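You operate a simulated robot arm through the tools that you are given. There is no shell and no other tool. Be economical: measure what you need, move in short steps, check, and stop when the job is done.

You run a simulated robot arm. Do the job below in one go: nothing can be reset, and whatever is moved stays where it is left.

TASK
Put things in order on the grey bench top. At the end: the grey sleeve stands where the green sleeve stood; the green pad from the grey bench top stands on top of the teal tin; the green sleeve stands where the green pad stood; the blue pad from the grey bench top stands where the grey sleeve stood; whatever was shut is shut again. Leave all else as you found it, and nothing knocked over.

Only the result counts: the job must be done as asked and must still hold three seconds after the hand-in. Knocking over, shifting, dropping, spilling or breaking anything else fails it.

THE ROBOT
A 6-joint arm with a two-finger parallel gripper, fixed in place. Base frame: the origin is at the foot of the arm, x ahead of it, y to its left, z up; the work surface is at about z = 0.86. Units: m, degrees, N and s.
With the tool pointing down near the work surface it reaches from about 0.26 to 0.68 m from the base axis. Its first joint turns from -66.0 to 66.0 degrees. Payload 2.9 kg.
Tool frame: the origin (TCP) lies between the finger pads and is the grasp point; the fingertips stand 0.03 m ahead of it; z points along the fingers, y is the line along which they close. The gripper opens to 0.11 m. The fingers are 0.02 m wide and 0.01 m thick; the gripper's body (0.048 by 0.112 m) begins 0.055 m behind the TCP.
Orientation is told as [roll, pitch, yaw] about the base's x, y, z axes, in that order, counted from this pose: with the fingers straight down and closing along the base's y, the tool's x points along the base's -x, its y along +y and its z along -z.

THE INTERFACE
- The arm moves only by the tool send_rows. Its argument "series" is a list of rows, each an object of numbers (a shift or turn left out is 0, a gripper value left out holds the last): "x", "y", "z": the shift along the base's x, y, z in units of 500 mm (1.0 is 500 mm); "rx", "ry", "rz": the turn, a rotation vector about the base's x, y, z in units of 180 degrees (1.0 is 180 degrees). In form: [{"x": .., "y": .., "z": .., "rx": .., "ry": .., "rz": ..}, ...]. A call has 1 to 8 rows; each row is the pose to reach, as a shift and turn from the pose commanded when the call began. "claw" is the opening, from 0 (shut) to 1 (fully open), set as the call begins (left out, the last holds). A call with a number of a shift or a turn outside -1 to 1 is refused whole. Rows are played at 5 a second. More than 0.05 m and 8.6 degrees between two rows, or a gripper value outside its range, and nothing of the call is played. Where a pose cannot be reached the arm comes as near as it can. A force on the tool above 40 N (or 10 N above the force at the start of the call, whichever is more), or a blocked arm, ends the call early, and 0.2 s more pass. The fingers move at their own pace (about 0.108 m/s each) and stop on an object; they squeeze with about 26 N. The grip force told is the motor's: it shows also when the fingers shut on nothing. Time passes only in rows, and 0.2 s behind the last, so rows that repeat a pose let the fingers close. The reply holds the time, the measured pose of the TCP, the force on the tool along the base axes, the opening and the grip force, in the units named above and with some noise, with the torque about the TCP (base axes, N m) and any sound that the robot's microphone picked up, and new pictures: "show" is both (left out), scene, wrist or none.
- Cameras (640 x 400 px; columns grow to the right, rows downward): "scene" is fixed at [0.0806, 0.4331, 1.3921]; the picture's right is [-0.72, -0.69, 0.00], its down [-0.43, 0.45, -0.78] and it looks along [0.54, -0.56, -0.62] (base axes); focal length 332 px, centre (320, 200). "wrist" rides on the gripper at [0.072, 0.017, -0.103] in the tool frame; the picture's right is [-0.23, 0.97, 0.00], its down [-0.76, -0.18, -0.62] and it looks along [-0.61, -0.14, 0.78] (tool axes); focal length 222 px, centre (320, 200). There is no depth. A picture from a camera that has moved, and an enlarged one, comes with that camera's place and axes in the base frame and with its lens. The place of the scene camera against the robot may be out by one fixed shift of up to 0.018 m in any direction.
- close_up(camera, box): a new picture of the part [left, top, right, bottom] of that camera's present view, enlarged. No time passes.
- job_done(): hands the job in; it is judged then, once.

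Work in short steps. Places have to be worked out from the pictures, the camera data and where the tool is seen: move nearer, look again, correct. Check each grasp and each placing, and mend what went wrong. You have 120 turns and 200 pictures in all, those below and enlarged ones among them. Open the gripper and draw the arm clear of the work before you hand the job in, unless the task says otherwise; then end with one line.

The tools are called after "Emit:" by a JSON object that holds its "name" and its "arguments". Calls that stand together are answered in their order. send_rows: Moves the arm, as the interface text tells. Its arguments: {"type":"object","properties":{"series":{"type":"array"},"claw":{"type":"number"},"show":{"type":"string","enum":["both","scene","wrist","none"]}},"required":["series"]} The other tools are called the same way: close_up (camera, box) takes an enlarged picture of a part of a camera's view; job_done () hands the job in.

At the start:

```text
time_s: 0.0
position: [0.4366, 0.0346, 1.1293]
ee_rot: [0.1, 0.0, 0.0]
force: [0.1, 0.2, -0.6]
torque: [0.03, -0.01, 0.0]
width: 0.1102
grip_force: 0.1
```

scene: 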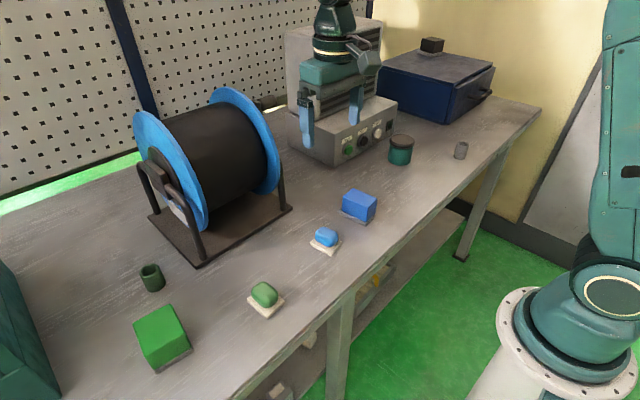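
wrist: 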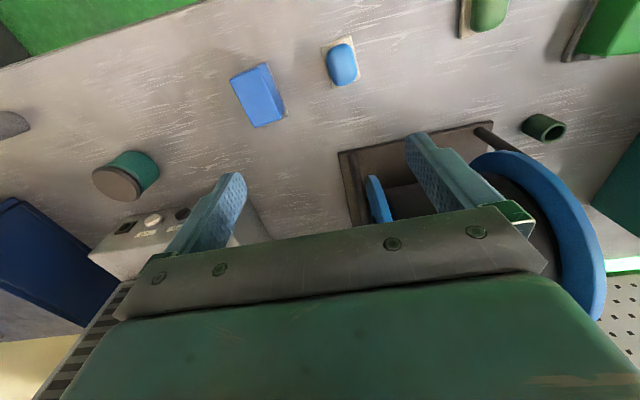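

The scene shows two green and two blue candidates for "pad", so I enlarge parts of the scene to identify them.

Emit:
{"name": "close_up", "arguments": {"camera": "scene", "box": [120, 180, 400, 380]}}

Emit:
{"name": "close_up", "arguments": {"camera": "scene", "box": [330, 20, 550, 180]}}

```text
2.00 times, centred on (260, 280) of scene
camera zoom: at [0.0806, 0.4331, 1.3921], right [-0.72, -0.69, 0.0], down [-0.43, 0.45, -0.78], along [0.54, -0.56, -0.62], focal length 665 px, centre (440, 40)
```

zoom: 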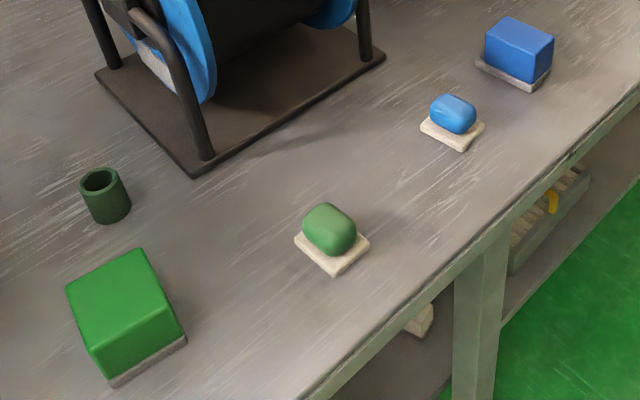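

```text
2.50 times, centred on (440, 100) of scene
camera zoom: at [0.0806, 0.4331, 1.3921], right [-0.72, -0.69, 0.0], down [-0.43, 0.45, -0.78], along [0.54, -0.56, -0.62], focal length 831 px, centre (20, 450)
```

zoom: 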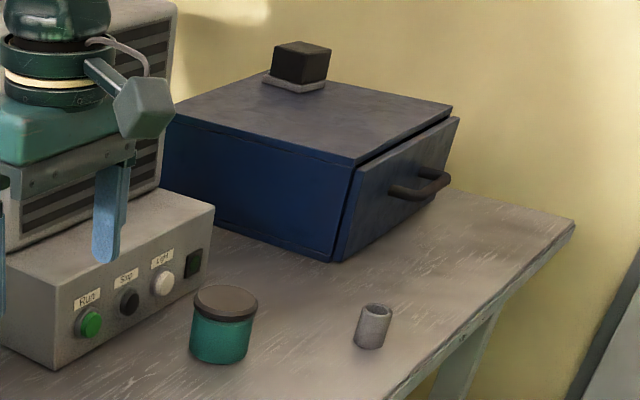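

I check the lower shelf and the details of the candidates, since the wording hints at pads elsewhere.

Emit:
{"name": "close_up", "arguments": {"camera": "scene", "box": [240, 250, 440, 400]}}

Emit:
{"name": "close_up", "arguments": {"camera": "scene", "box": [290, 170, 400, 260]}}

Emit:
{"name": "close_up", "arguments": {"camera": "scene", "box": [110, 250, 300, 380]}}

```text
2.67 times, centred on (340, 325) of scene
camera zoom: at [0.0806, 0.4331, 1.3921], right [-0.72, -0.69, 0.0], down [-0.43, 0.45, -0.78], along [0.54, -0.56, -0.62], focal length 886 px, centre (267, -133)
```

zoom: 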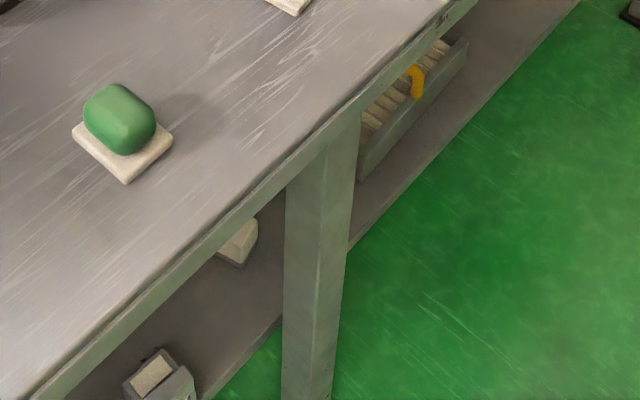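

```text
4.44 times, centred on (345, 215) of scene
camera zoom: at [0.0806, 0.4331, 1.3921], right [-0.72, -0.69, 0.0], down [-0.43, 0.45, -0.78], along [0.54, -0.56, -0.62], focal length 1477 px, centre (209, 133)
```

zoom: 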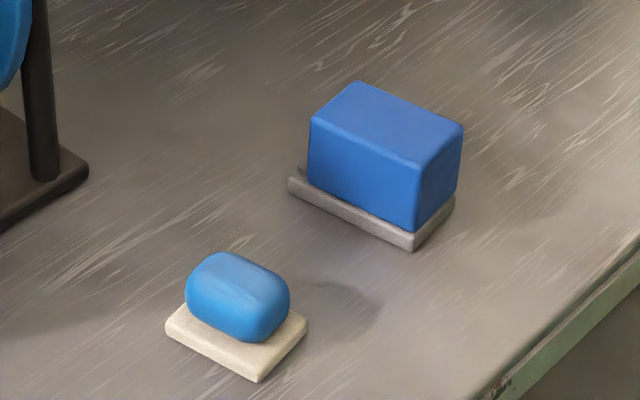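

```text
3.08 times, centred on (205, 315) of scene
camera zoom: at [0.0806, 0.4331, 1.3921], right [-0.72, -0.69, 0.0], down [-0.43, 0.45, -0.78], along [0.54, -0.56, -0.62], focal length 1022 px, centre (674, -154)
```

zoom: 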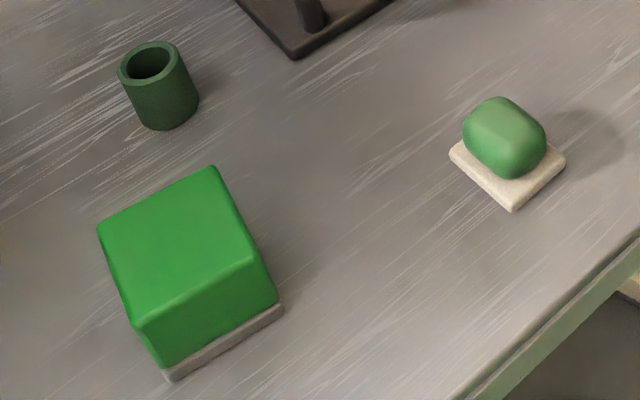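

I take "pad" to be the small rounded body on a pale felt sole; the boxy ones with a grey base read as blocks. Green pad ≈ (0.40, 0.25), blue pad ≈ (0.42, 0.065), green sleeve ≈ (0.58, 0.37), grey sleeve ≈ (0.38, -0.48), tin ≈ (0.51, -0.36). I move above the green pad with the gripper open.

Emit:
{"name": "send_rows", "arguments": {"series": [{"x": -0.014, "y": 0.085, "z": -0.03}, {"x": -0.028, "y": 0.17, "z": -0.06}, {"x": -0.042, "y": 0.255, "z": -0.09}, {"x": -0.056, "y": 0.34, "z": -0.12}, {"x": -0.074, "y": 0.43, "z": -0.16}, {"x": -0.074, "y": 0.43, "z": -0.22}, {"x": -0.074, "y": 0.43, "z": -0.22}], "claw": 1}}

```text
time_s: 1.6
position: [0.4021, 0.2498, 1.0196]
ee_rot: [-0.1, 0.0, 0.0]
force: [-0.7, -0.1, 0.0]
torque: [-0.02, -0.04, 0.01]
width: 0.1101
grip_force: 0.0
camera wrist: at [0.329, 0.2671, 1.1251], right [0.23, 0.97, 0.0], down [0.76, -0.18, 0.62], along [0.61, -0.14, -0.78], focal length 222 px, centre (320, 200)
```

scene: 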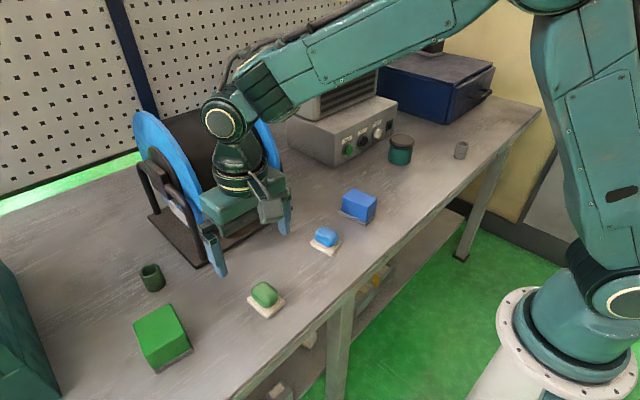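
wrist: 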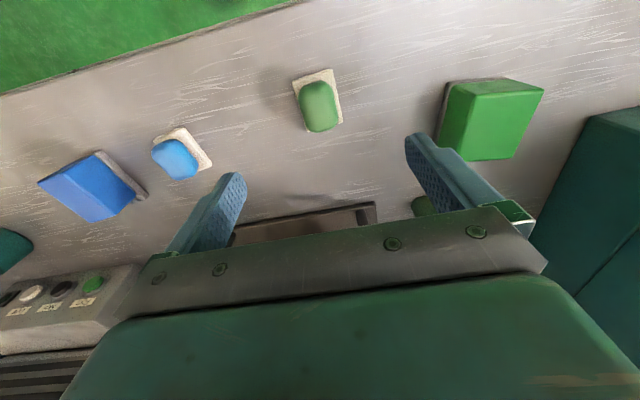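

The wrist view puts the green pad's sole at x 0.368–0.423, y 0.229–0.272, centre (0.396, 0.251), aligned with the axes. I go down with the tips just above the bench and close along y.

Emit:
{"name": "send_rows", "arguments": {"series": [{"x": -0.008, "y": 0.002, "z": -0.08}, {"x": -0.008, "y": 0.002, "z": -0.16}, {"x": -0.008, "y": 0.002, "z": -0.2}, {"x": -0.008, "y": 0.002, "z": -0.234}, {"x": -0.008, "y": 0.002, "z": -0.234}], "claw": 1}}

Emit:
{"name": "close_up", "arguments": {"camera": "scene", "box": [190, 220, 350, 330]}}

```text
time_s: 2.8
position: [0.3964, 0.2524, 0.9026]
ee_rot: [-0.1, 0.0, -0.1]
force: [0.5, -0.5, 0.1]
torque: [0.01, -0.01, 0.01]
width: 0.1101
grip_force: 0.1
camera wrist: at [0.3245, 0.2693, 1.0083], right [0.23, 0.97, 0.0], down [0.76, -0.18, 0.62], along [0.61, -0.14, -0.78], focal length 222 px, centre (320, 200)
```

scene: 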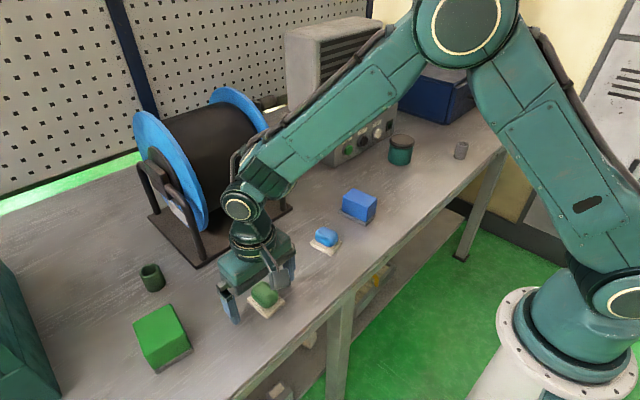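
wrist: 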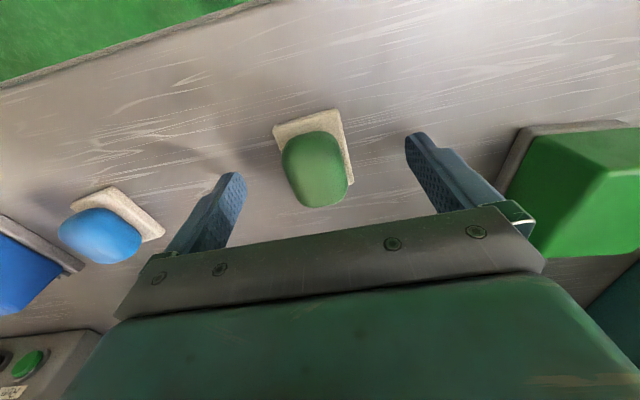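

```text
3.64 times, centred on (270, 275) of scene
camera zoom: at [0.0806, 0.4331, 1.3921], right [-0.72, -0.69, 0.0], down [-0.43, 0.45, -0.78], along [0.54, -0.56, -0.62], focal length 1208 px, centre (502, -73)
```

zoom: 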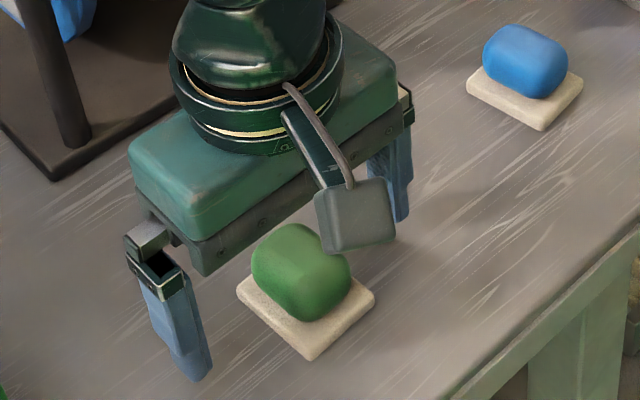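

Re-measuring from here gives the same place for the pad, so I close the fingers.

Emit:
{"name": "send_rows", "arguments": {"series": [{"z": 0}, {"z": 0}, {"z": 0}, {"z": 0}], "claw": 0}}

```text
time_s: 3.8
position: [0.3968, 0.2535, 0.9024]
ee_rot: [0.0, -0.1, -0.1]
force: [0.6, 0.2, -0.3]
torque: [-0.01, -0.02, -0.02]
width: 0.0353
grip_force: 26.1
camera wrist: at [0.3245, 0.2692, 1.0085], right [0.23, 0.97, 0.0], down [0.76, -0.18, 0.62], along [0.61, -0.14, -0.78], focal length 222 px, centre (320, 200)
```

scene: 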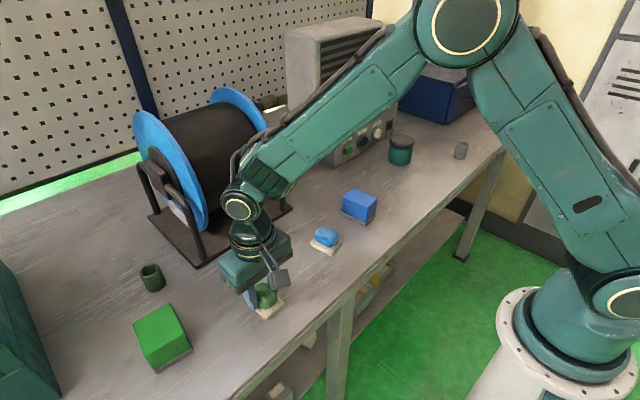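
wrist: 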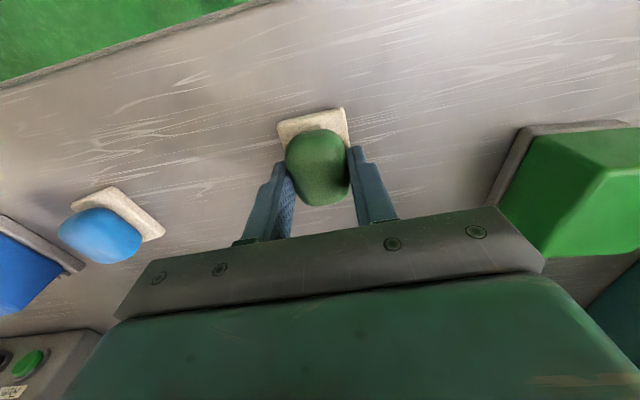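

Held at 0.035 m width. I lift gently and check that body and sole come up together.

Emit:
{"name": "send_rows", "arguments": {"series": [{"z": 0.04}, {"z": 0.1}, {"z": 0.2}, {"z": 0.3}, {"z": 0.36}, {"z": 0.36}], "claw": 0}}

```text
time_s: 5.2
position: [0.3936, 0.2485, 1.0813]
ee_rot: [-0.1, 0.0, 0.0]
force: [0.1, -1.3, -0.5]
torque: [0.04, 0.0, -0.01]
width: 0.0354
grip_force: 25.7
camera wrist: at [0.3224, 0.2665, 1.1873], right [0.23, 0.97, 0.0], down [0.76, -0.18, 0.62], along [0.61, -0.14, -0.78], focal length 222 px, centre (320, 200)
```

scene: 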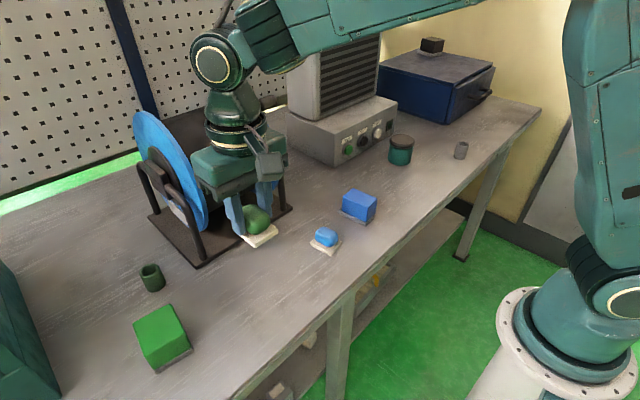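
wrist: 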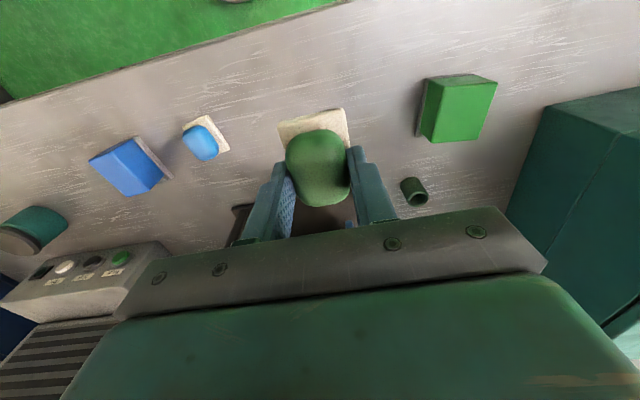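

Both parts came up as one, and the rest is undisturbed. I carry the pad at z 1.08 toward the tin.

Emit:
{"name": "send_rows", "arguments": {"series": [{"x": 0.01, "y": -0.09}, {"x": 0.02, "y": -0.18}, {"x": 0.03, "y": -0.27}, {"x": 0.04, "y": -0.36}, {"x": 0.05, "y": -0.45}, {"x": 0.06, "y": -0.54}, {"x": 0.07, "y": -0.63}, {"x": 0.08, "y": -0.72}], "claw": 0, "show": "none"}}

Emit:
{"name": "send_rows", "arguments": {"series": [{"x": 0.02, "y": -0.09}, {"x": 0.04, "y": -0.18}, {"x": 0.06, "y": -0.27}, {"x": 0.06, "y": -0.36}, {"x": 0.06, "y": -0.4}, {"x": 0.06, "y": -0.4}], "claw": 0}}

```text
time_s: 7.0
position: [0.4364, -0.1101, 1.0814]
ee_rot: [0.0, 0.0, 0.0]
force: [0.3, -0.8, -0.1]
torque: [0.05, -0.01, -0.01]
width: 0.0354
grip_force: 26.0
```

```text
time_s: 8.4
position: [0.4677, -0.3093, 1.0816]
ee_rot: [0.0, 0.1, 0.1]
force: [0.1, -0.2, -0.5]
torque: [0.04, 0.01, 0.0]
width: 0.0354
grip_force: 25.8
camera wrist: at [0.3956, -0.292, 1.1873], right [0.23, 0.97, 0.0], down [0.76, -0.18, 0.62], along [0.61, -0.14, -0.78], focal length 222 px, centre (320, 200)
```

scene: 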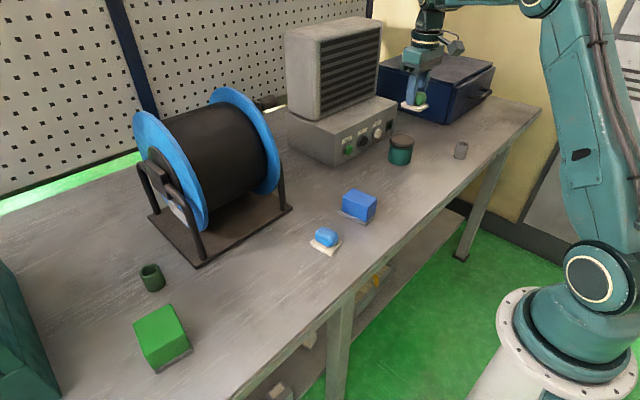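
wrist: 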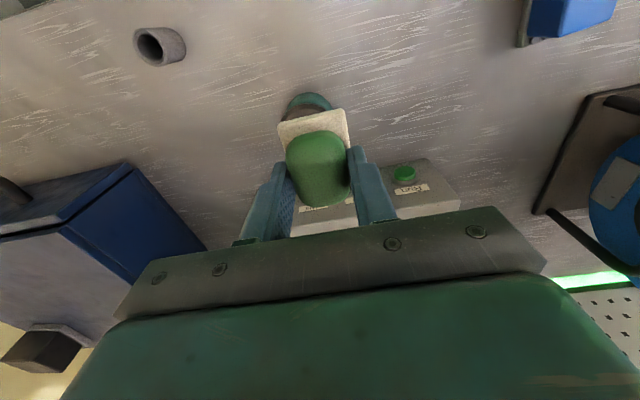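

The held pad hides the tin in the wrist view. I step aside in +y to see the whole tin and measure its rim.

Emit:
{"name": "send_rows", "arguments": {"series": [{"x": -0.02, "y": 0.09}, {"x": -0.06, "y": 0.18}, {"x": -0.08, "y": 0.24}, {"x": -0.08, "y": 0.24}], "claw": 0, "show": "wrist"}}

Emit:
{"name": "close_up", "arguments": {"camera": "wrist", "box": [60, 20, 300, 170]}}

Emit:
{"name": "close_up", "arguments": {"camera": "scene", "box": [370, 110, 490, 185]}}

```text
time_s: 9.4
position: [0.4261, -0.1902, 1.0823]
ee_rot: [-0.1, 0.0, 0.1]
force: [0.0, 0.5, -1.2]
torque: [0.0, 0.04, 0.02]
width: 0.0353
grip_force: 26.0
camera wrist: at [0.3539, -0.1733, 1.188], right [0.23, 0.97, 0.0], down [0.76, -0.18, 0.62], along [0.61, -0.14, -0.78], focal length 222 px, centre (320, 200)
```

wrist: 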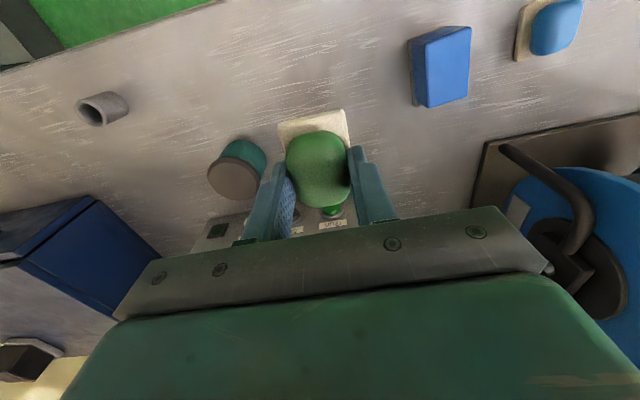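

```text
2.67 times, centred on (180, 95) of wrist
camera zoom: at [0.3539, -0.1733, 1.188], right [0.23, 0.97, 0.0], down [0.76, -0.18, 0.62], along [0.61, -0.14, -0.78], focal length 592 px, centre (693, 480)
```

zoom: 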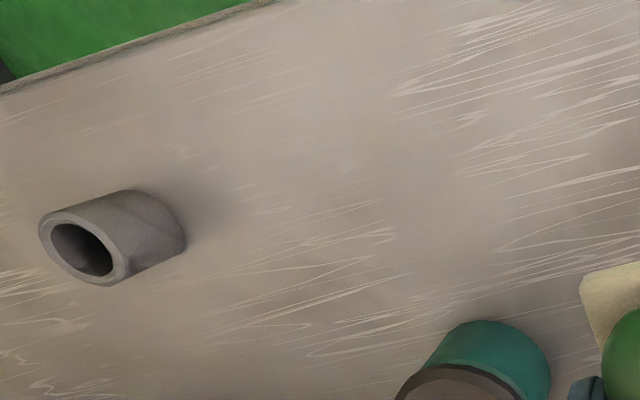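

```text
5.33 times, centred on (430, 148) of scene
camera zoom: at [0.0806, 0.4331, 1.3921], right [-0.72, -0.69, 0.0], down [-0.43, 0.45, -0.78], along [0.54, -0.56, -0.62], focal length 1772 px, centre (-267, 480)
```

zoom: 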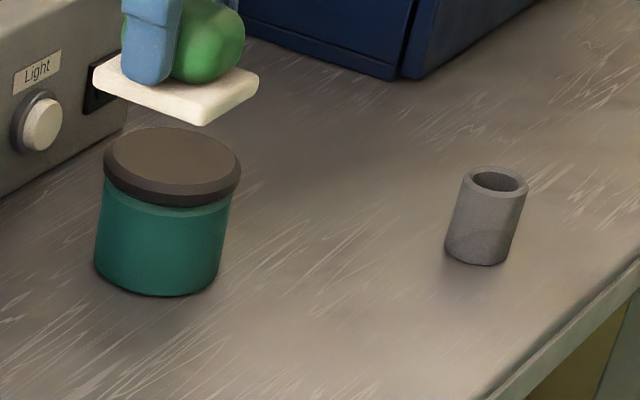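

I enlarge the tin's lid itself in the wrist view, since scene and wrist estimates of its height differ a bit.

Emit:
{"name": "close_up", "arguments": {"camera": "wrist", "box": [180, 120, 300, 210]}}

```text
4.44 times, centred on (240, 165) of wrist
camera zoom: at [0.3539, -0.1733, 1.188], right [0.23, 0.97, 0.0], down [0.76, -0.18, 0.62], along [0.61, -0.14, -0.78], focal length 987 px, centre (676, 356)
```

zoom: 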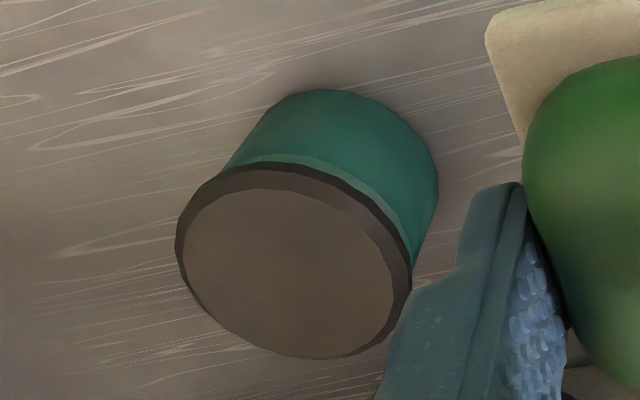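

From the base arc and the lid, the tin is centred at (0.500, -0.335), radius 0.036, top at z ≈ 0.921. I bring the pad above it and stop about 3 cm short to check.

Emit:
{"name": "send_rows", "arguments": {"series": [{"x": 0.037, "y": -0.073}, {"x": 0.074, "y": -0.146}, {"x": 0.111, "y": -0.218}, {"x": 0.1488, "y": -0.2912}, {"x": 0.1488, "y": -0.2912, "z": -0.08}, {"x": 0.1488, "y": -0.2912, "z": -0.17}, {"x": 0.1488, "y": -0.2912, "z": -0.17}], "claw": 0, "show": "wrist"}}

Emit:
{"name": "close_up", "arguments": {"camera": "scene", "box": [340, 80, 460, 180]}}

Emit:
{"name": "close_up", "arguments": {"camera": "wrist", "box": [240, 60, 400, 220]}}

```text
time_s: 11.0
position: [0.4998, -0.335, 0.9931]
ee_rot: [0.0, -0.1, 0.0]
force: [-0.1, 0.2, -0.3]
torque: [0.0, 0.0, 0.01]
width: 0.0353
grip_force: 26.2
camera wrist: at [0.4274, -0.3183, 1.0994], right [0.23, 0.97, 0.0], down [0.76, -0.18, 0.62], along [0.61, -0.14, -0.78], focal length 222 px, centre (320, 200)
```

wrist: 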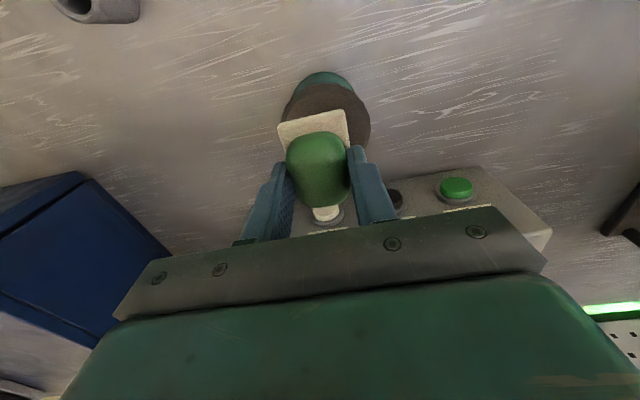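

```text
4.00 times, centred on (400, 130) of scene
camera zoom: at [0.0807, 0.4331, 1.3921], right [-0.72, -0.69, 0.0], down [-0.43, 0.45, -0.78], along [0.54, -0.56, -0.62], focal length 1329 px, centre (0, 480)
```

zoom: 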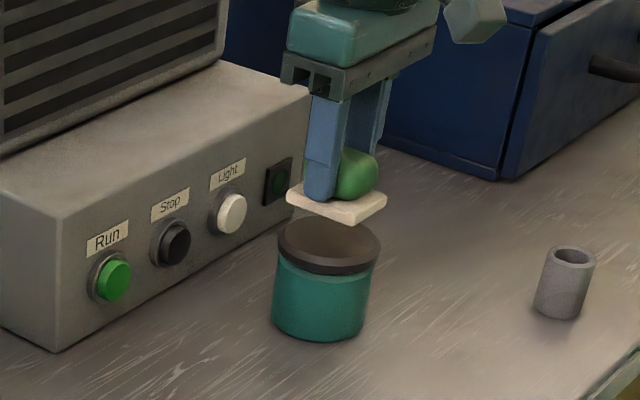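

```text
2.50 times, centred on (320, 140) of wrist
camera zoom: at [0.4274, -0.3183, 1.0994], right [0.23, 0.97, 0.0], down [0.76, -0.18, 0.62], along [0.61, -0.14, -0.78], focal length 555 px, centre (320, 350)
```

zoom: 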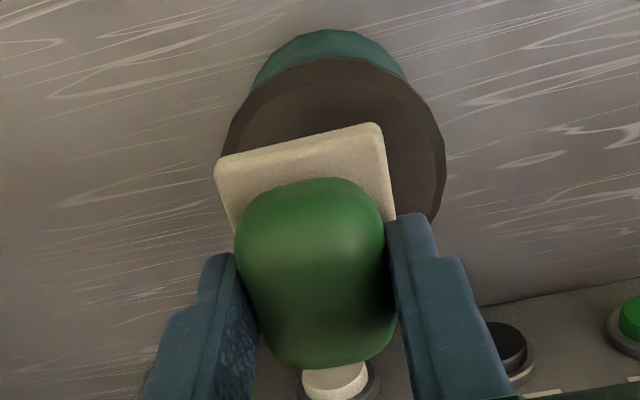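

The lid's circle refits to centre (0.4995, -0.331), so I shift +3 mm in y and lower to about 3 mm above the expected contact.

Emit:
{"name": "send_rows", "arguments": {"series": [{"y": 0.006, "z": -0.02}, {"y": 0.006, "z": -0.04}, {"y": 0.006, "z": -0.052}, {"y": 0.006, "z": -0.052}], "claw": 0, "show": "none"}}

Emit:
{"name": "close_up", "arguments": {"camera": "scene", "box": [370, 100, 430, 170]}}

```text
time_s: 12.0
position: [0.5009, -0.3318, 0.9729]
ee_rot: [-0.1, -0.3, 0.0]
force: [-4.5, -0.3, 15.2]
torque: [0.14, 0.24, 0.03]
width: 0.0354
grip_force: 26.4
```

```text
5.71 times, centred on (400, 135) of scene
camera zoom: at [0.0803, 0.4333, 1.3921], right [-0.72, -0.69, 0.0], down [-0.43, 0.45, -0.78], along [0.54, -0.56, -0.62], focal length 1899 px, centre (-137, 571)
```

zoom: 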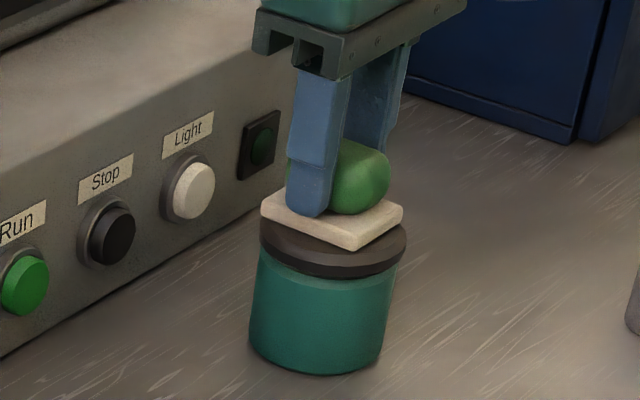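

Contact at TCP z ≈ 0.973 with 15 N, and the pad sits centred on the lid. I back off 1.5 mm to relieve the load, then open the fingers.

Emit:
{"name": "send_rows", "arguments": {"series": [{"z": 0.003}, {"z": 0.003}], "claw": 0, "show": "none"}}

Emit:
{"name": "send_rows", "arguments": {"series": [{"z": 0}, {"z": 0}, {"z": 0}], "claw": 0.65}}

```text
time_s: 12.6
position: [0.5003, -0.332, 0.9719]
ee_rot: [-0.1, -0.1, 0.0]
force: [-2.2, -2.1, 14.3]
torque: [-0.05, 0.02, -0.06]
width: 0.0358
grip_force: 26.3
```

```text
time_s: 13.4
position: [0.4994, -0.3309, 0.9723]
ee_rot: [0.0, 0.0, 0.1]
force: [-0.8, -0.3, 0.5]
torque: [0.01, 0.01, -0.01]
width: 0.0717
grip_force: 0.1
camera wrist: at [0.4276, -0.3143, 1.0773], right [0.23, 0.97, 0.0], down [0.76, -0.18, 0.62], along [0.61, -0.14, -0.78], focal length 222 px, centre (320, 200)
```

scene: 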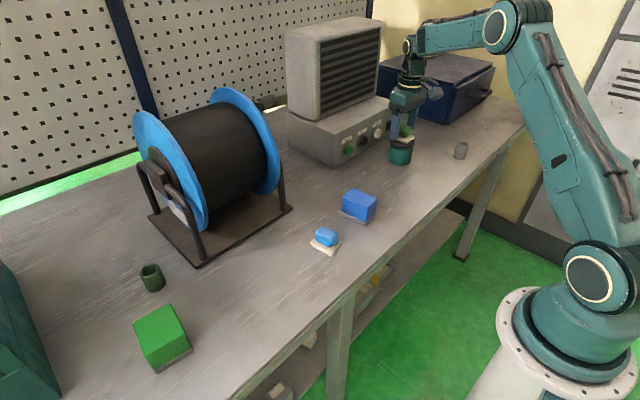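
wrist: 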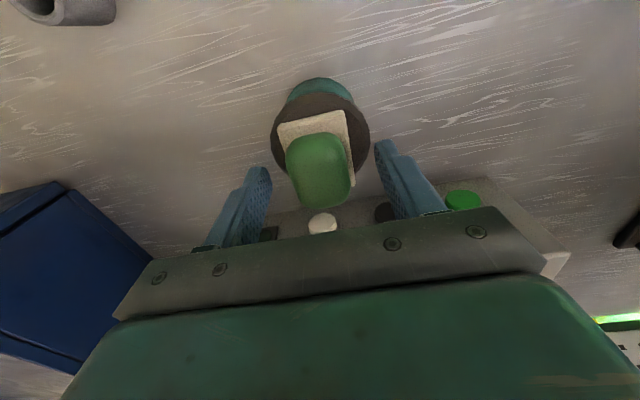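

The pad rests centred on the lid. I rise straight up, then move to view the grey sleeve from closer.

Emit:
{"name": "send_rows", "arguments": {"series": [{"z": 0.06}, {"z": 0.15}, {"z": 0.2}, {"x": -0.08, "y": -0.03, "z": 0.2}, {"x": -0.16, "y": -0.08, "z": 0.2}, {"x": -0.2, "y": -0.12, "z": 0.18}, {"x": -0.2, "y": -0.12, "z": 0.16}, {"x": -0.2, "y": -0.12, "z": 0.16}], "claw": 1}}

Emit:
{"name": "close_up", "arguments": {"camera": "wrist", "box": [130, 10, 370, 170]}}

```text
time_s: 15.2
position: [0.4005, -0.3904, 1.054]
ee_rot: [0.0, 0.0, 0.0]
force: [-0.4, -0.4, 0.1]
torque: [0.01, 0.0, 0.0]
width: 0.1097
grip_force: 0.2
camera wrist: at [0.328, -0.3743, 1.1596], right [0.23, 0.97, 0.0], down [0.76, -0.18, 0.62], along [0.61, -0.14, -0.78], focal length 222 px, centre (320, 200)
```

scene: 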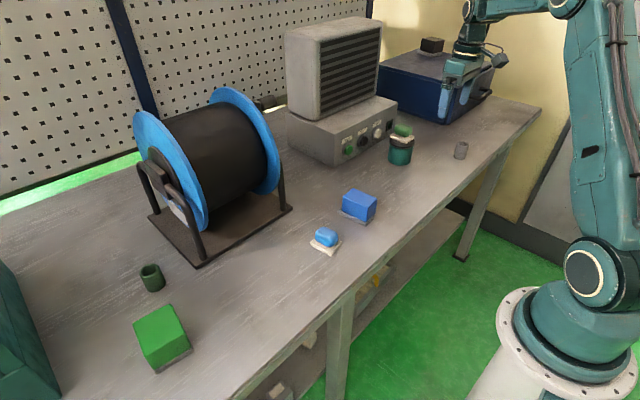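
wrist: 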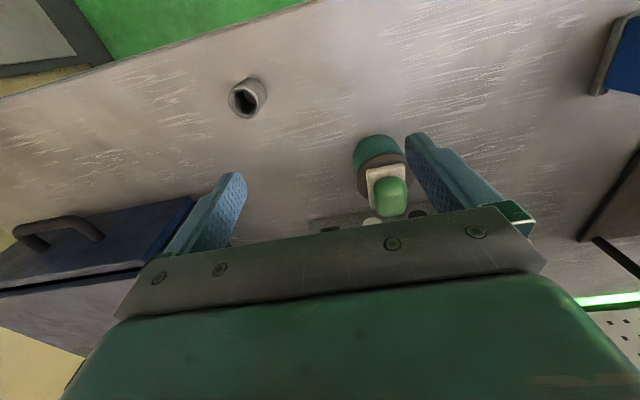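

```text
2.50 times, centred on (250, 90) of wrist
camera zoom: at [0.328, -0.3743, 1.1596], right [0.23, 0.97, 0.0], down [0.76, -0.18, 0.62], along [0.61, -0.14, -0.78], focal length 555 px, centre (495, 475)
```

zoom: 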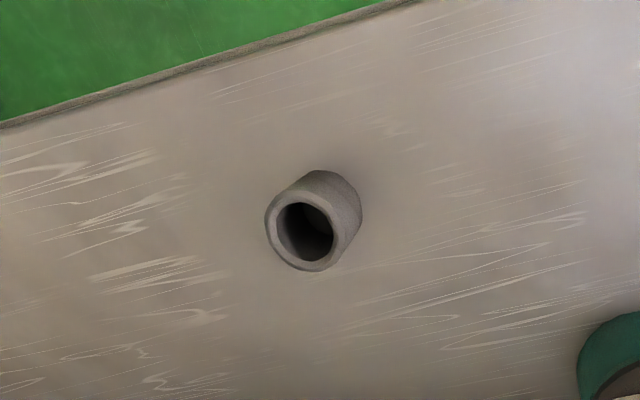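

The grey sleeve stands at (0.375, -0.470), about 0.034 m wide and 0.046 m tall. Next I travel, keeping x near 0.40 to stay clear of the reel, to view the green sleeve.

Emit:
{"name": "send_rows", "arguments": {"series": [{"y": 0.09, "z": 0.03}, {"y": 0.185, "z": 0.05}, {"y": 0.28, "z": 0.06}, {"y": 0.375, "z": 0.06}, {"y": 0.47, "z": 0.06}, {"y": 0.565, "z": 0.06}, {"y": 0.66, "z": 0.06}, {"y": 0.755, "z": 0.06}], "claw": 1, "show": "none"}}

Emit:
{"name": "send_rows", "arguments": {"series": [{"y": 0.095}, {"y": 0.19}, {"y": 0.285}, {"y": 0.38}, {"y": 0.475}, {"y": 0.57}, {"x": 0.04, "y": 0.64}, {"x": 0.1, "y": 0.69}], "claw": 1, "show": "none"}}

Emit:
{"name": "send_rows", "arguments": {"series": [{"x": 0.04, "z": -0.02}, {"x": 0.1, "z": -0.05}, {"x": 0.1, "z": -0.05}], "claw": 1}}

Emit:
{"name": "close_up", "arguments": {"camera": "wrist", "box": [270, 80, 430, 200]}}

```text
time_s: 17.0
position: [0.4022, -0.0165, 1.0792]
ee_rot: [0.0, 0.0, 0.1]
force: [-0.1, 0.1, 0.5]
torque: [-0.03, 0.01, 0.0]
width: 0.1098
grip_force: 0.1
```

```text
time_s: 18.8
position: [0.4503, 0.3301, 1.0837]
ee_rot: [0.1, 0.0, 0.0]
force: [0.0, 0.0, 0.1]
torque: [0.01, 0.03, -0.03]
width: 0.1099
grip_force: 0.1
```

```text
time_s: 19.6
position: [0.5, 0.3288, 1.0606]
ee_rot: [0.0, -0.1, 0.1]
force: [-0.1, 0.5, -0.7]
torque: [0.02, -0.03, -0.02]
width: 0.11
grip_force: 0.1
camera wrist: at [0.4278, 0.3462, 1.1654], right [0.23, 0.97, 0.0], down [0.76, -0.18, 0.62], along [0.61, -0.14, -0.78], focal length 222 px, centre (320, 200)
```

scene: 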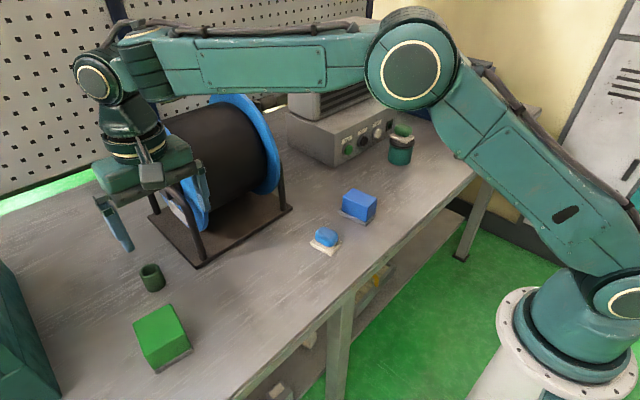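
wrist: 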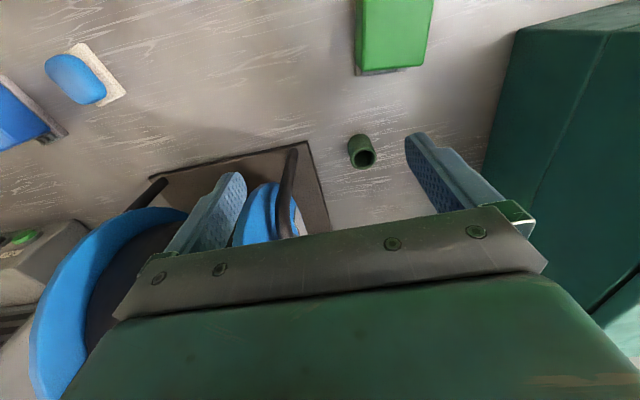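

```text
3.33 times, centred on (350, 140) of wrist
camera zoom: at [0.4278, 0.3462, 1.1654], right [0.23, 0.97, 0.0], down [0.76, -0.18, 0.62], along [0.61, -0.14, -0.78], focal length 740 px, centre (220, 400)
```

zoom: 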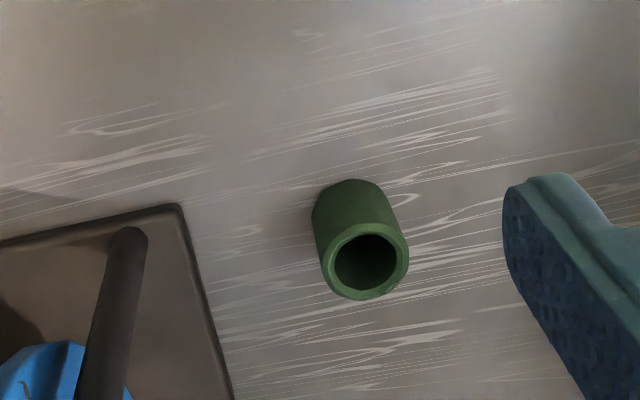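

The green sleeve stands at (0.578, 0.371), top z ≈ 0.903. The reel frame ends near y 0.28, so there is room. I move above it with a narrower opening and lower part way.

Emit:
{"name": "send_rows", "arguments": {"series": [{"x": 0.05, "y": 0.03}, {"x": 0.1, "y": 0.06}, {"x": 0.1554, "y": 0.081}, {"x": 0.1554, "y": 0.081, "z": -0.08}, {"x": 0.1554, "y": 0.081, "z": -0.16}, {"x": 0.1554, "y": 0.081, "z": -0.2}, {"x": 0.1554, "y": 0.081, "z": -0.2}], "claw": 0.65}}

Emit:
{"name": "close_up", "arguments": {"camera": "wrist", "box": [220, 100, 420, 250]}}

Emit:
{"name": "close_up", "arguments": {"camera": "scene", "box": [70, 170, 230, 310]}}

```text
time_s: 21.2
position: [0.5675, 0.3643, 0.9533]
ee_rot: [0.0, 0.0, -0.1]
force: [-0.5, -0.9, -0.2]
torque: [0.0, -0.01, -0.04]
width: 0.0716
grip_force: 0.0
out of reach, approached as far as the arm can: row 2, 3, 4, 5, 6, 7
camera wrist: at [0.4956, 0.3815, 1.0599], right [0.23, 0.97, 0.0], down [0.76, -0.18, 0.62], along [0.61, -0.14, -0.78], focal length 222 px, centre (320, 200)
```

scene: 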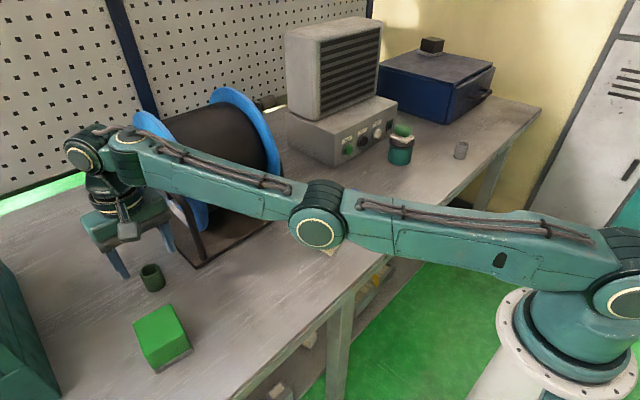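
wrist: 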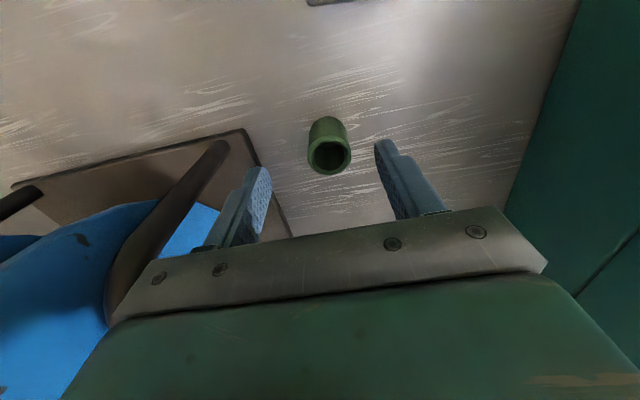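

```text
2.67 times, centred on (320, 175) of wrist
camera zoom: at [0.4956, 0.3815, 1.0599], right [0.23, 0.97, 0.0], down [0.76, -0.18, 0.62], along [0.61, -0.14, -0.78], focal length 592 px, centre (320, 267)
```

zoom: 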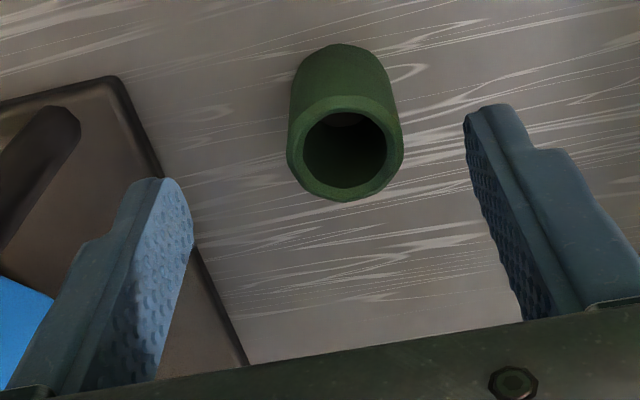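

```text
2.86 times, centred on (150, 240) of scene
camera zoom: at [0.0806, 0.4331, 1.3921], right [-0.72, -0.69, 0.0], down [-0.43, 0.45, -0.78], along [0.54, -0.56, -0.62], focal length 949 px, centre (806, 86)
```

zoom: 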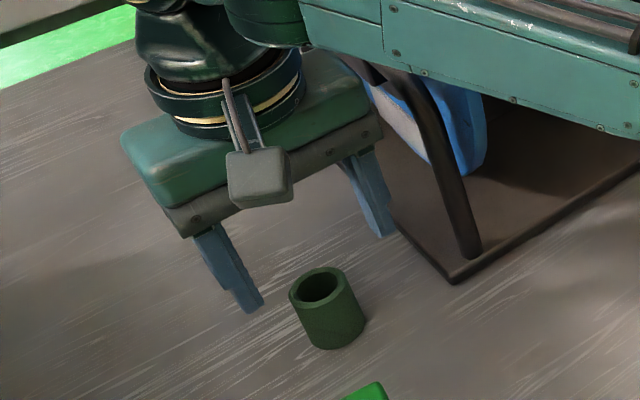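

The arm falls 12 mm short of the sleeve at (0.577, 0.371) with the tool vertical. Tilting the fingers 8° outward about y keeps the closing line level and gains reach, so I tilt while rising and then read the pose.

Emit:
{"name": "send_rows", "arguments": {"series": [{"x": -0.06, "y": -0.02, "z": 0.06}, {"x": -0.06, "y": -0.02, "z": 0.06, "ry": -0.0222}, {"x": -0.06, "y": -0.02, "z": 0.06, "ry": -0.0444}, {"x": -0.06, "y": -0.02, "z": 0.06, "ry": -0.0444}], "claw": 0.65, "show": "none"}}

```text
time_s: 22.2
position: [0.5374, 0.3545, 0.9866]
ee_rot: [0.0, -8.0, 0.1]
force: [-0.8, 0.3, 0.1]
torque: [0.0, -0.02, 0.0]
width: 0.0713
grip_force: 0.1
out of reach, approached as far as the arm can: row 1
```

The commanded pose was clipped to the reached one, so the command is now ≈ (0.537, 0.354, 0.987). I move over the sleeve with the tilt kept.

Emit:
{"name": "send_rows", "arguments": {"series": [{"x": 0.04, "y": 0.017}, {"x": 0.079, "y": 0.0334}, {"x": 0.079, "y": 0.0334, "z": -0.06}, {"x": 0.079, "y": 0.0334, "z": -0.06}], "claw": 0.65, "show": "wrist"}}

Emit:
{"name": "close_up", "arguments": {"camera": "wrist", "box": [220, 100, 420, 250]}}

Emit:
{"name": "close_up", "arguments": {"camera": "scene", "box": [70, 170, 230, 310]}}

```text
time_s: 23.2
position: [0.5776, 0.3722, 0.9562]
ee_rot: [0.0, -7.9, 0.1]
force: [0.0, -0.4, 0.8]
torque: [0.0, -0.02, -0.03]
width: 0.0716
grip_force: 0.0
out of reach, approached as far as the arm can: row 2
camera wrist: at [0.4919, 0.3892, 1.0506], right [0.23, 0.97, 0.03], down [0.67, -0.18, 0.72], along [0.71, -0.14, -0.69], focal length 222 px, centre (320, 200)
```

wrist: 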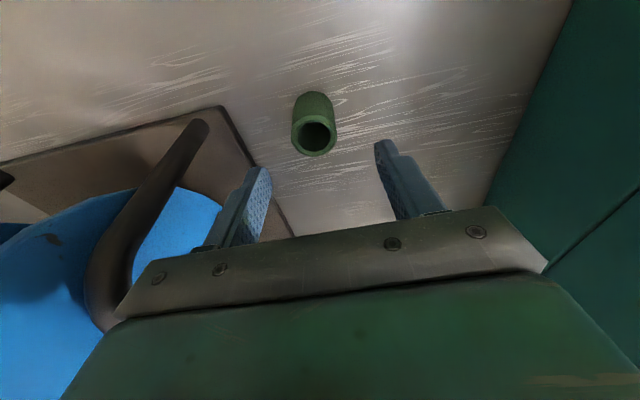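

```text
2.67 times, centred on (320, 175) of wrist
camera zoom: at [0.4919, 0.3892, 1.0506], right [0.23, 0.97, 0.03], down [0.67, -0.18, 0.72], along [0.71, -0.14, -0.69], focal length 592 px, centre (320, 267)
```

zoom: 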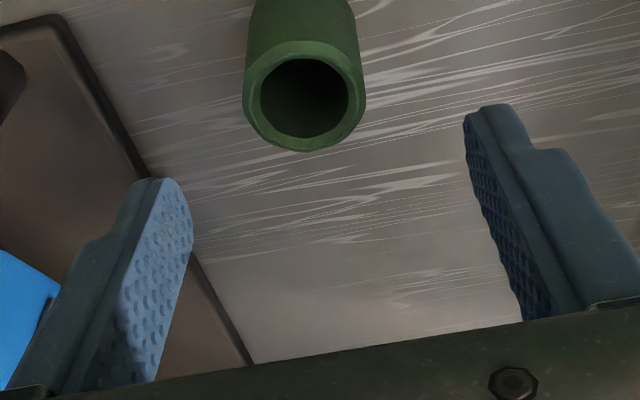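

```text
2.86 times, centred on (150, 240) of scene
camera zoom: at [0.0806, 0.4331, 1.3921], right [-0.72, -0.69, 0.0], down [-0.43, 0.45, -0.78], along [0.54, -0.56, -0.62], focal length 949 px, centre (806, 86)
```

zoom: 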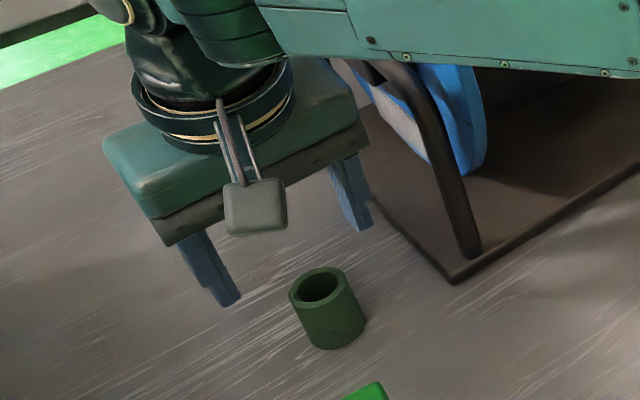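

The sleeve's top again computes to (0.576, 0.371), right under the TCP at (0.5775, 0.372). I lower to z 0.897.

Emit:
{"name": "send_rows", "arguments": {"series": [{"z": -0.04}, {"z": -0.08}, {"z": -0.119}, {"z": -0.119}], "claw": 0.65, "show": "wrist"}}

Emit:
{"name": "close_up", "arguments": {"camera": "scene", "box": [70, 170, 230, 310]}}

```text
time_s: 24.2
position: [0.5779, 0.3709, 0.8959]
ee_rot: [0.0, -8.0, 0.0]
force: [0.2, 0.3, -0.5]
torque: [0.02, 0.0, -0.03]
width: 0.0715
grip_force: 0.1
camera wrist: at [0.4935, 0.3885, 0.9904], right [0.23, 0.97, 0.03], down [0.67, -0.18, 0.72], along [0.71, -0.14, -0.69], focal length 222 px, centre (320, 200)
```

wrist: 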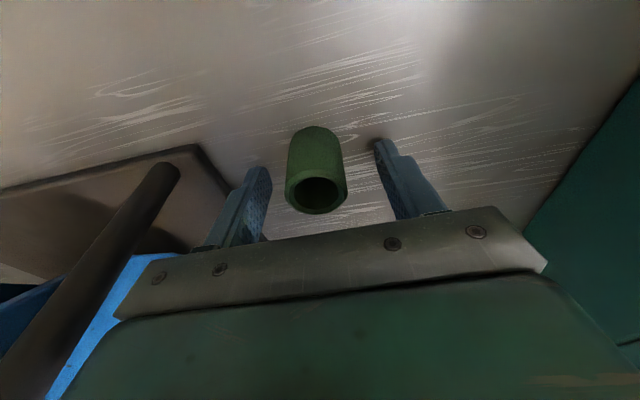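

```text
2.86 times, centred on (150, 240) of scene
camera zoom: at [0.0806, 0.4331, 1.3921], right [-0.72, -0.69, 0.0], down [-0.43, 0.45, -0.78], along [0.54, -0.56, -0.62], focal length 949 px, centre (806, 86)
```

zoom: 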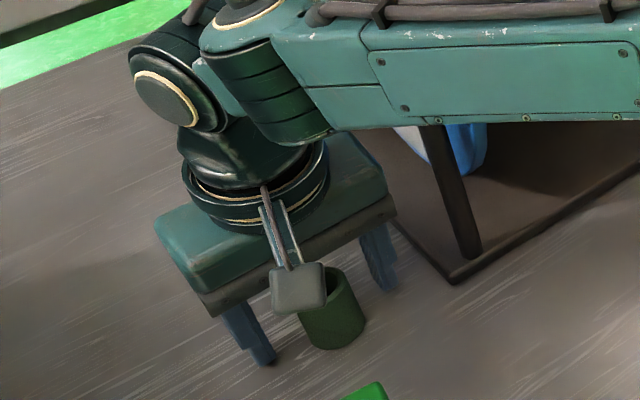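

Reached, with the sleeve between the fingers and no contact. I close.

Emit:
{"name": "send_rows", "arguments": {"series": [{"z": 0}, {"z": 0}, {"z": 0}], "claw": 0, "show": "wrist"}}

```text
time_s: 25.0
position: [0.5803, 0.371, 0.8957]
ee_rot: [0.0, -8.0, -0.1]
force: [0.2, 0.0, -0.2]
torque: [0.02, -0.01, -0.01]
width: 0.0325
grip_force: 26.1
camera wrist: at [0.4935, 0.3885, 0.9905], right [0.22, 0.97, 0.03], down [0.67, -0.18, 0.72], along [0.71, -0.14, -0.69], focal length 222 px, centre (320, 200)
```

wrist: 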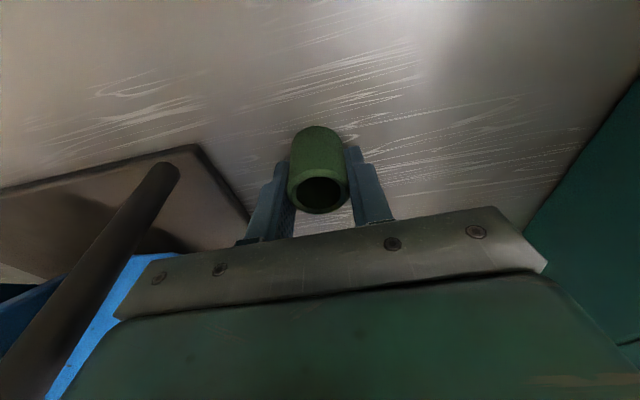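

Held at 0.0325 m. I lift straight up 10 cm and check before carrying it.

Emit:
{"name": "send_rows", "arguments": {"series": [{"z": 0.03}, {"z": 0.1}, {"z": 0.19}, {"x": -0.05, "y": -0.03, "z": 0.24}, {"x": -0.12, "y": -0.08, "z": 0.24}, {"x": -0.2, "y": -0.13, "z": 0.24}, {"x": -0.28, "y": -0.18, "z": 0.24}, {"x": -0.3625, "y": -0.24, "z": 0.24}], "claw": 0}}

```text
refused: row 8 steps farther than a row can; nothing moved
```

Emit:
{"name": "send_rows", "arguments": {"series": [{"z": 0.03}, {"z": 0.1}, {"z": 0.19}, {"x": -0.05, "y": -0.03, "z": 0.24}, {"x": -0.12, "y": -0.08, "z": 0.24}, {"x": -0.2, "y": -0.13, "z": 0.24}, {"x": -0.28, "y": -0.185, "z": 0.24}, {"x": -0.36, "y": -0.238, "z": 0.24}], "claw": 0}}

```text
time_s: 26.8
position: [0.5256, 0.3307, 1.0537]
ee_rot: [-0.1, -7.9, 0.0]
force: [-0.6, 0.6, 0.9]
torque: [0.03, 0.0, -0.02]
width: 0.0323
grip_force: 25.9
out of reach, approached as far as the arm can: row 3, 5, 6, 7, 8
camera wrist: at [0.4404, 0.3486, 1.1492], right [0.23, 0.97, 0.03], down [0.67, -0.18, 0.72], along [0.71, -0.14, -0.69], focal length 222 px, centre (320, 200)
```

scene: 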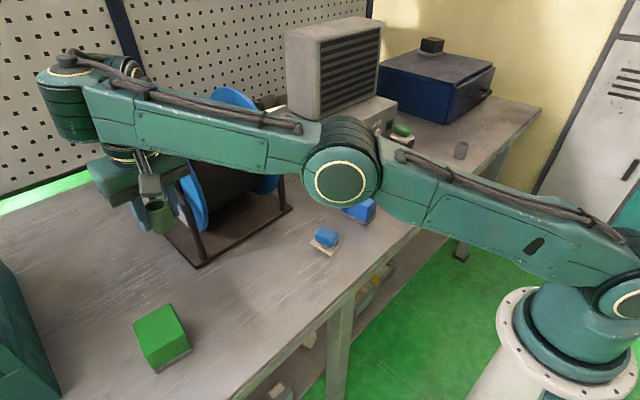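
wrist: 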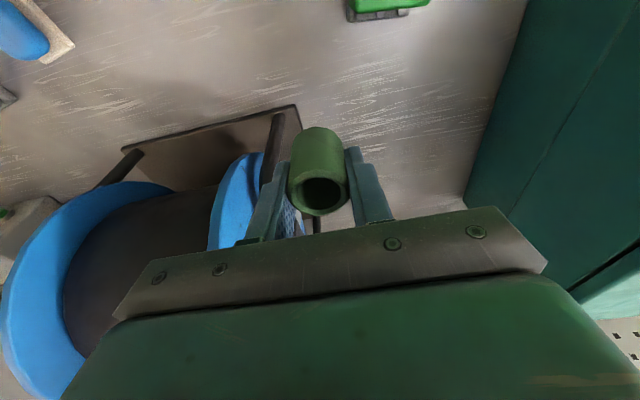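

The arm lagged near full stretch but the sleeve is held and clear. I continue with smaller steps inward at the present height.

Emit:
{"name": "send_rows", "arguments": {"series": [{"x": -0.03, "y": 0}, {"x": -0.06, "y": -0.01}, {"x": -0.09, "y": -0.03}, {"x": -0.12, "y": -0.05}, {"x": -0.12, "y": -0.05}], "claw": 0, "show": "scene"}}

```text
time_s: 28.0
position: [0.4995, 0.3432, 1.0845]
ee_rot: [-0.1, -7.9, 0.0]
force: [0.4, -0.2, -0.7]
torque: [0.01, -0.02, -0.04]
width: 0.0325
grip_force: 25.6
out of reach, approached as far as the arm can: row 1, 2, 3, 4, 5
```

scene: 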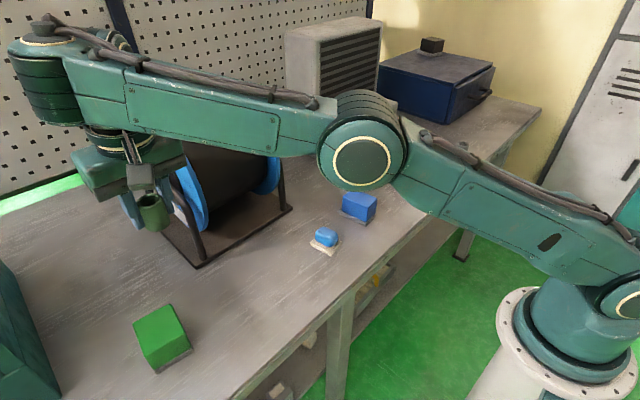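

The arm seems to have slipped into a different elbow/wrist branch near full stretch. I look closely at the arm's posture before moving on.

Emit:
{"name": "close_up", "arguments": {"camera": "scene", "box": [0, 0, 240, 260]}}

Emit:
{"name": "close_up", "arguments": {"camera": "scene", "box": [280, 0, 640, 400]}}

```text
1.54 times, centred on (120, 130) of scene
camera zoom: at [0.0806, 0.4331, 1.3921], right [-0.72, -0.69, 0.0], down [-0.43, 0.45, -0.78], along [0.54, -0.56, -0.62], focal length 511 px, centre (628, 308)
```

zoom: 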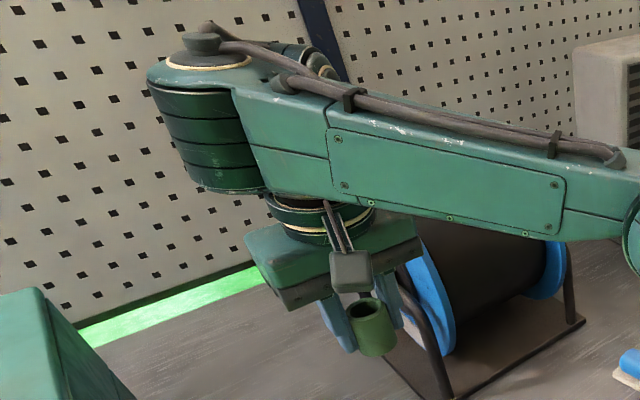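

```text
1.00 times, centred on (460, 200) of scene (not enlarged: the box is as wide or as high as the picture)
camera zoom: at [0.0806, 0.4331, 1.3921], right [-0.72, -0.69, 0.0], down [-0.43, 0.45, -0.78], along [0.54, -0.56, -0.62], focal length 332 px, centre (180, 200)
```

zoom: 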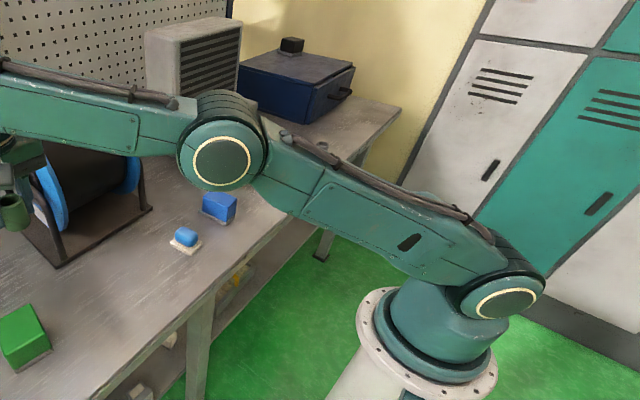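

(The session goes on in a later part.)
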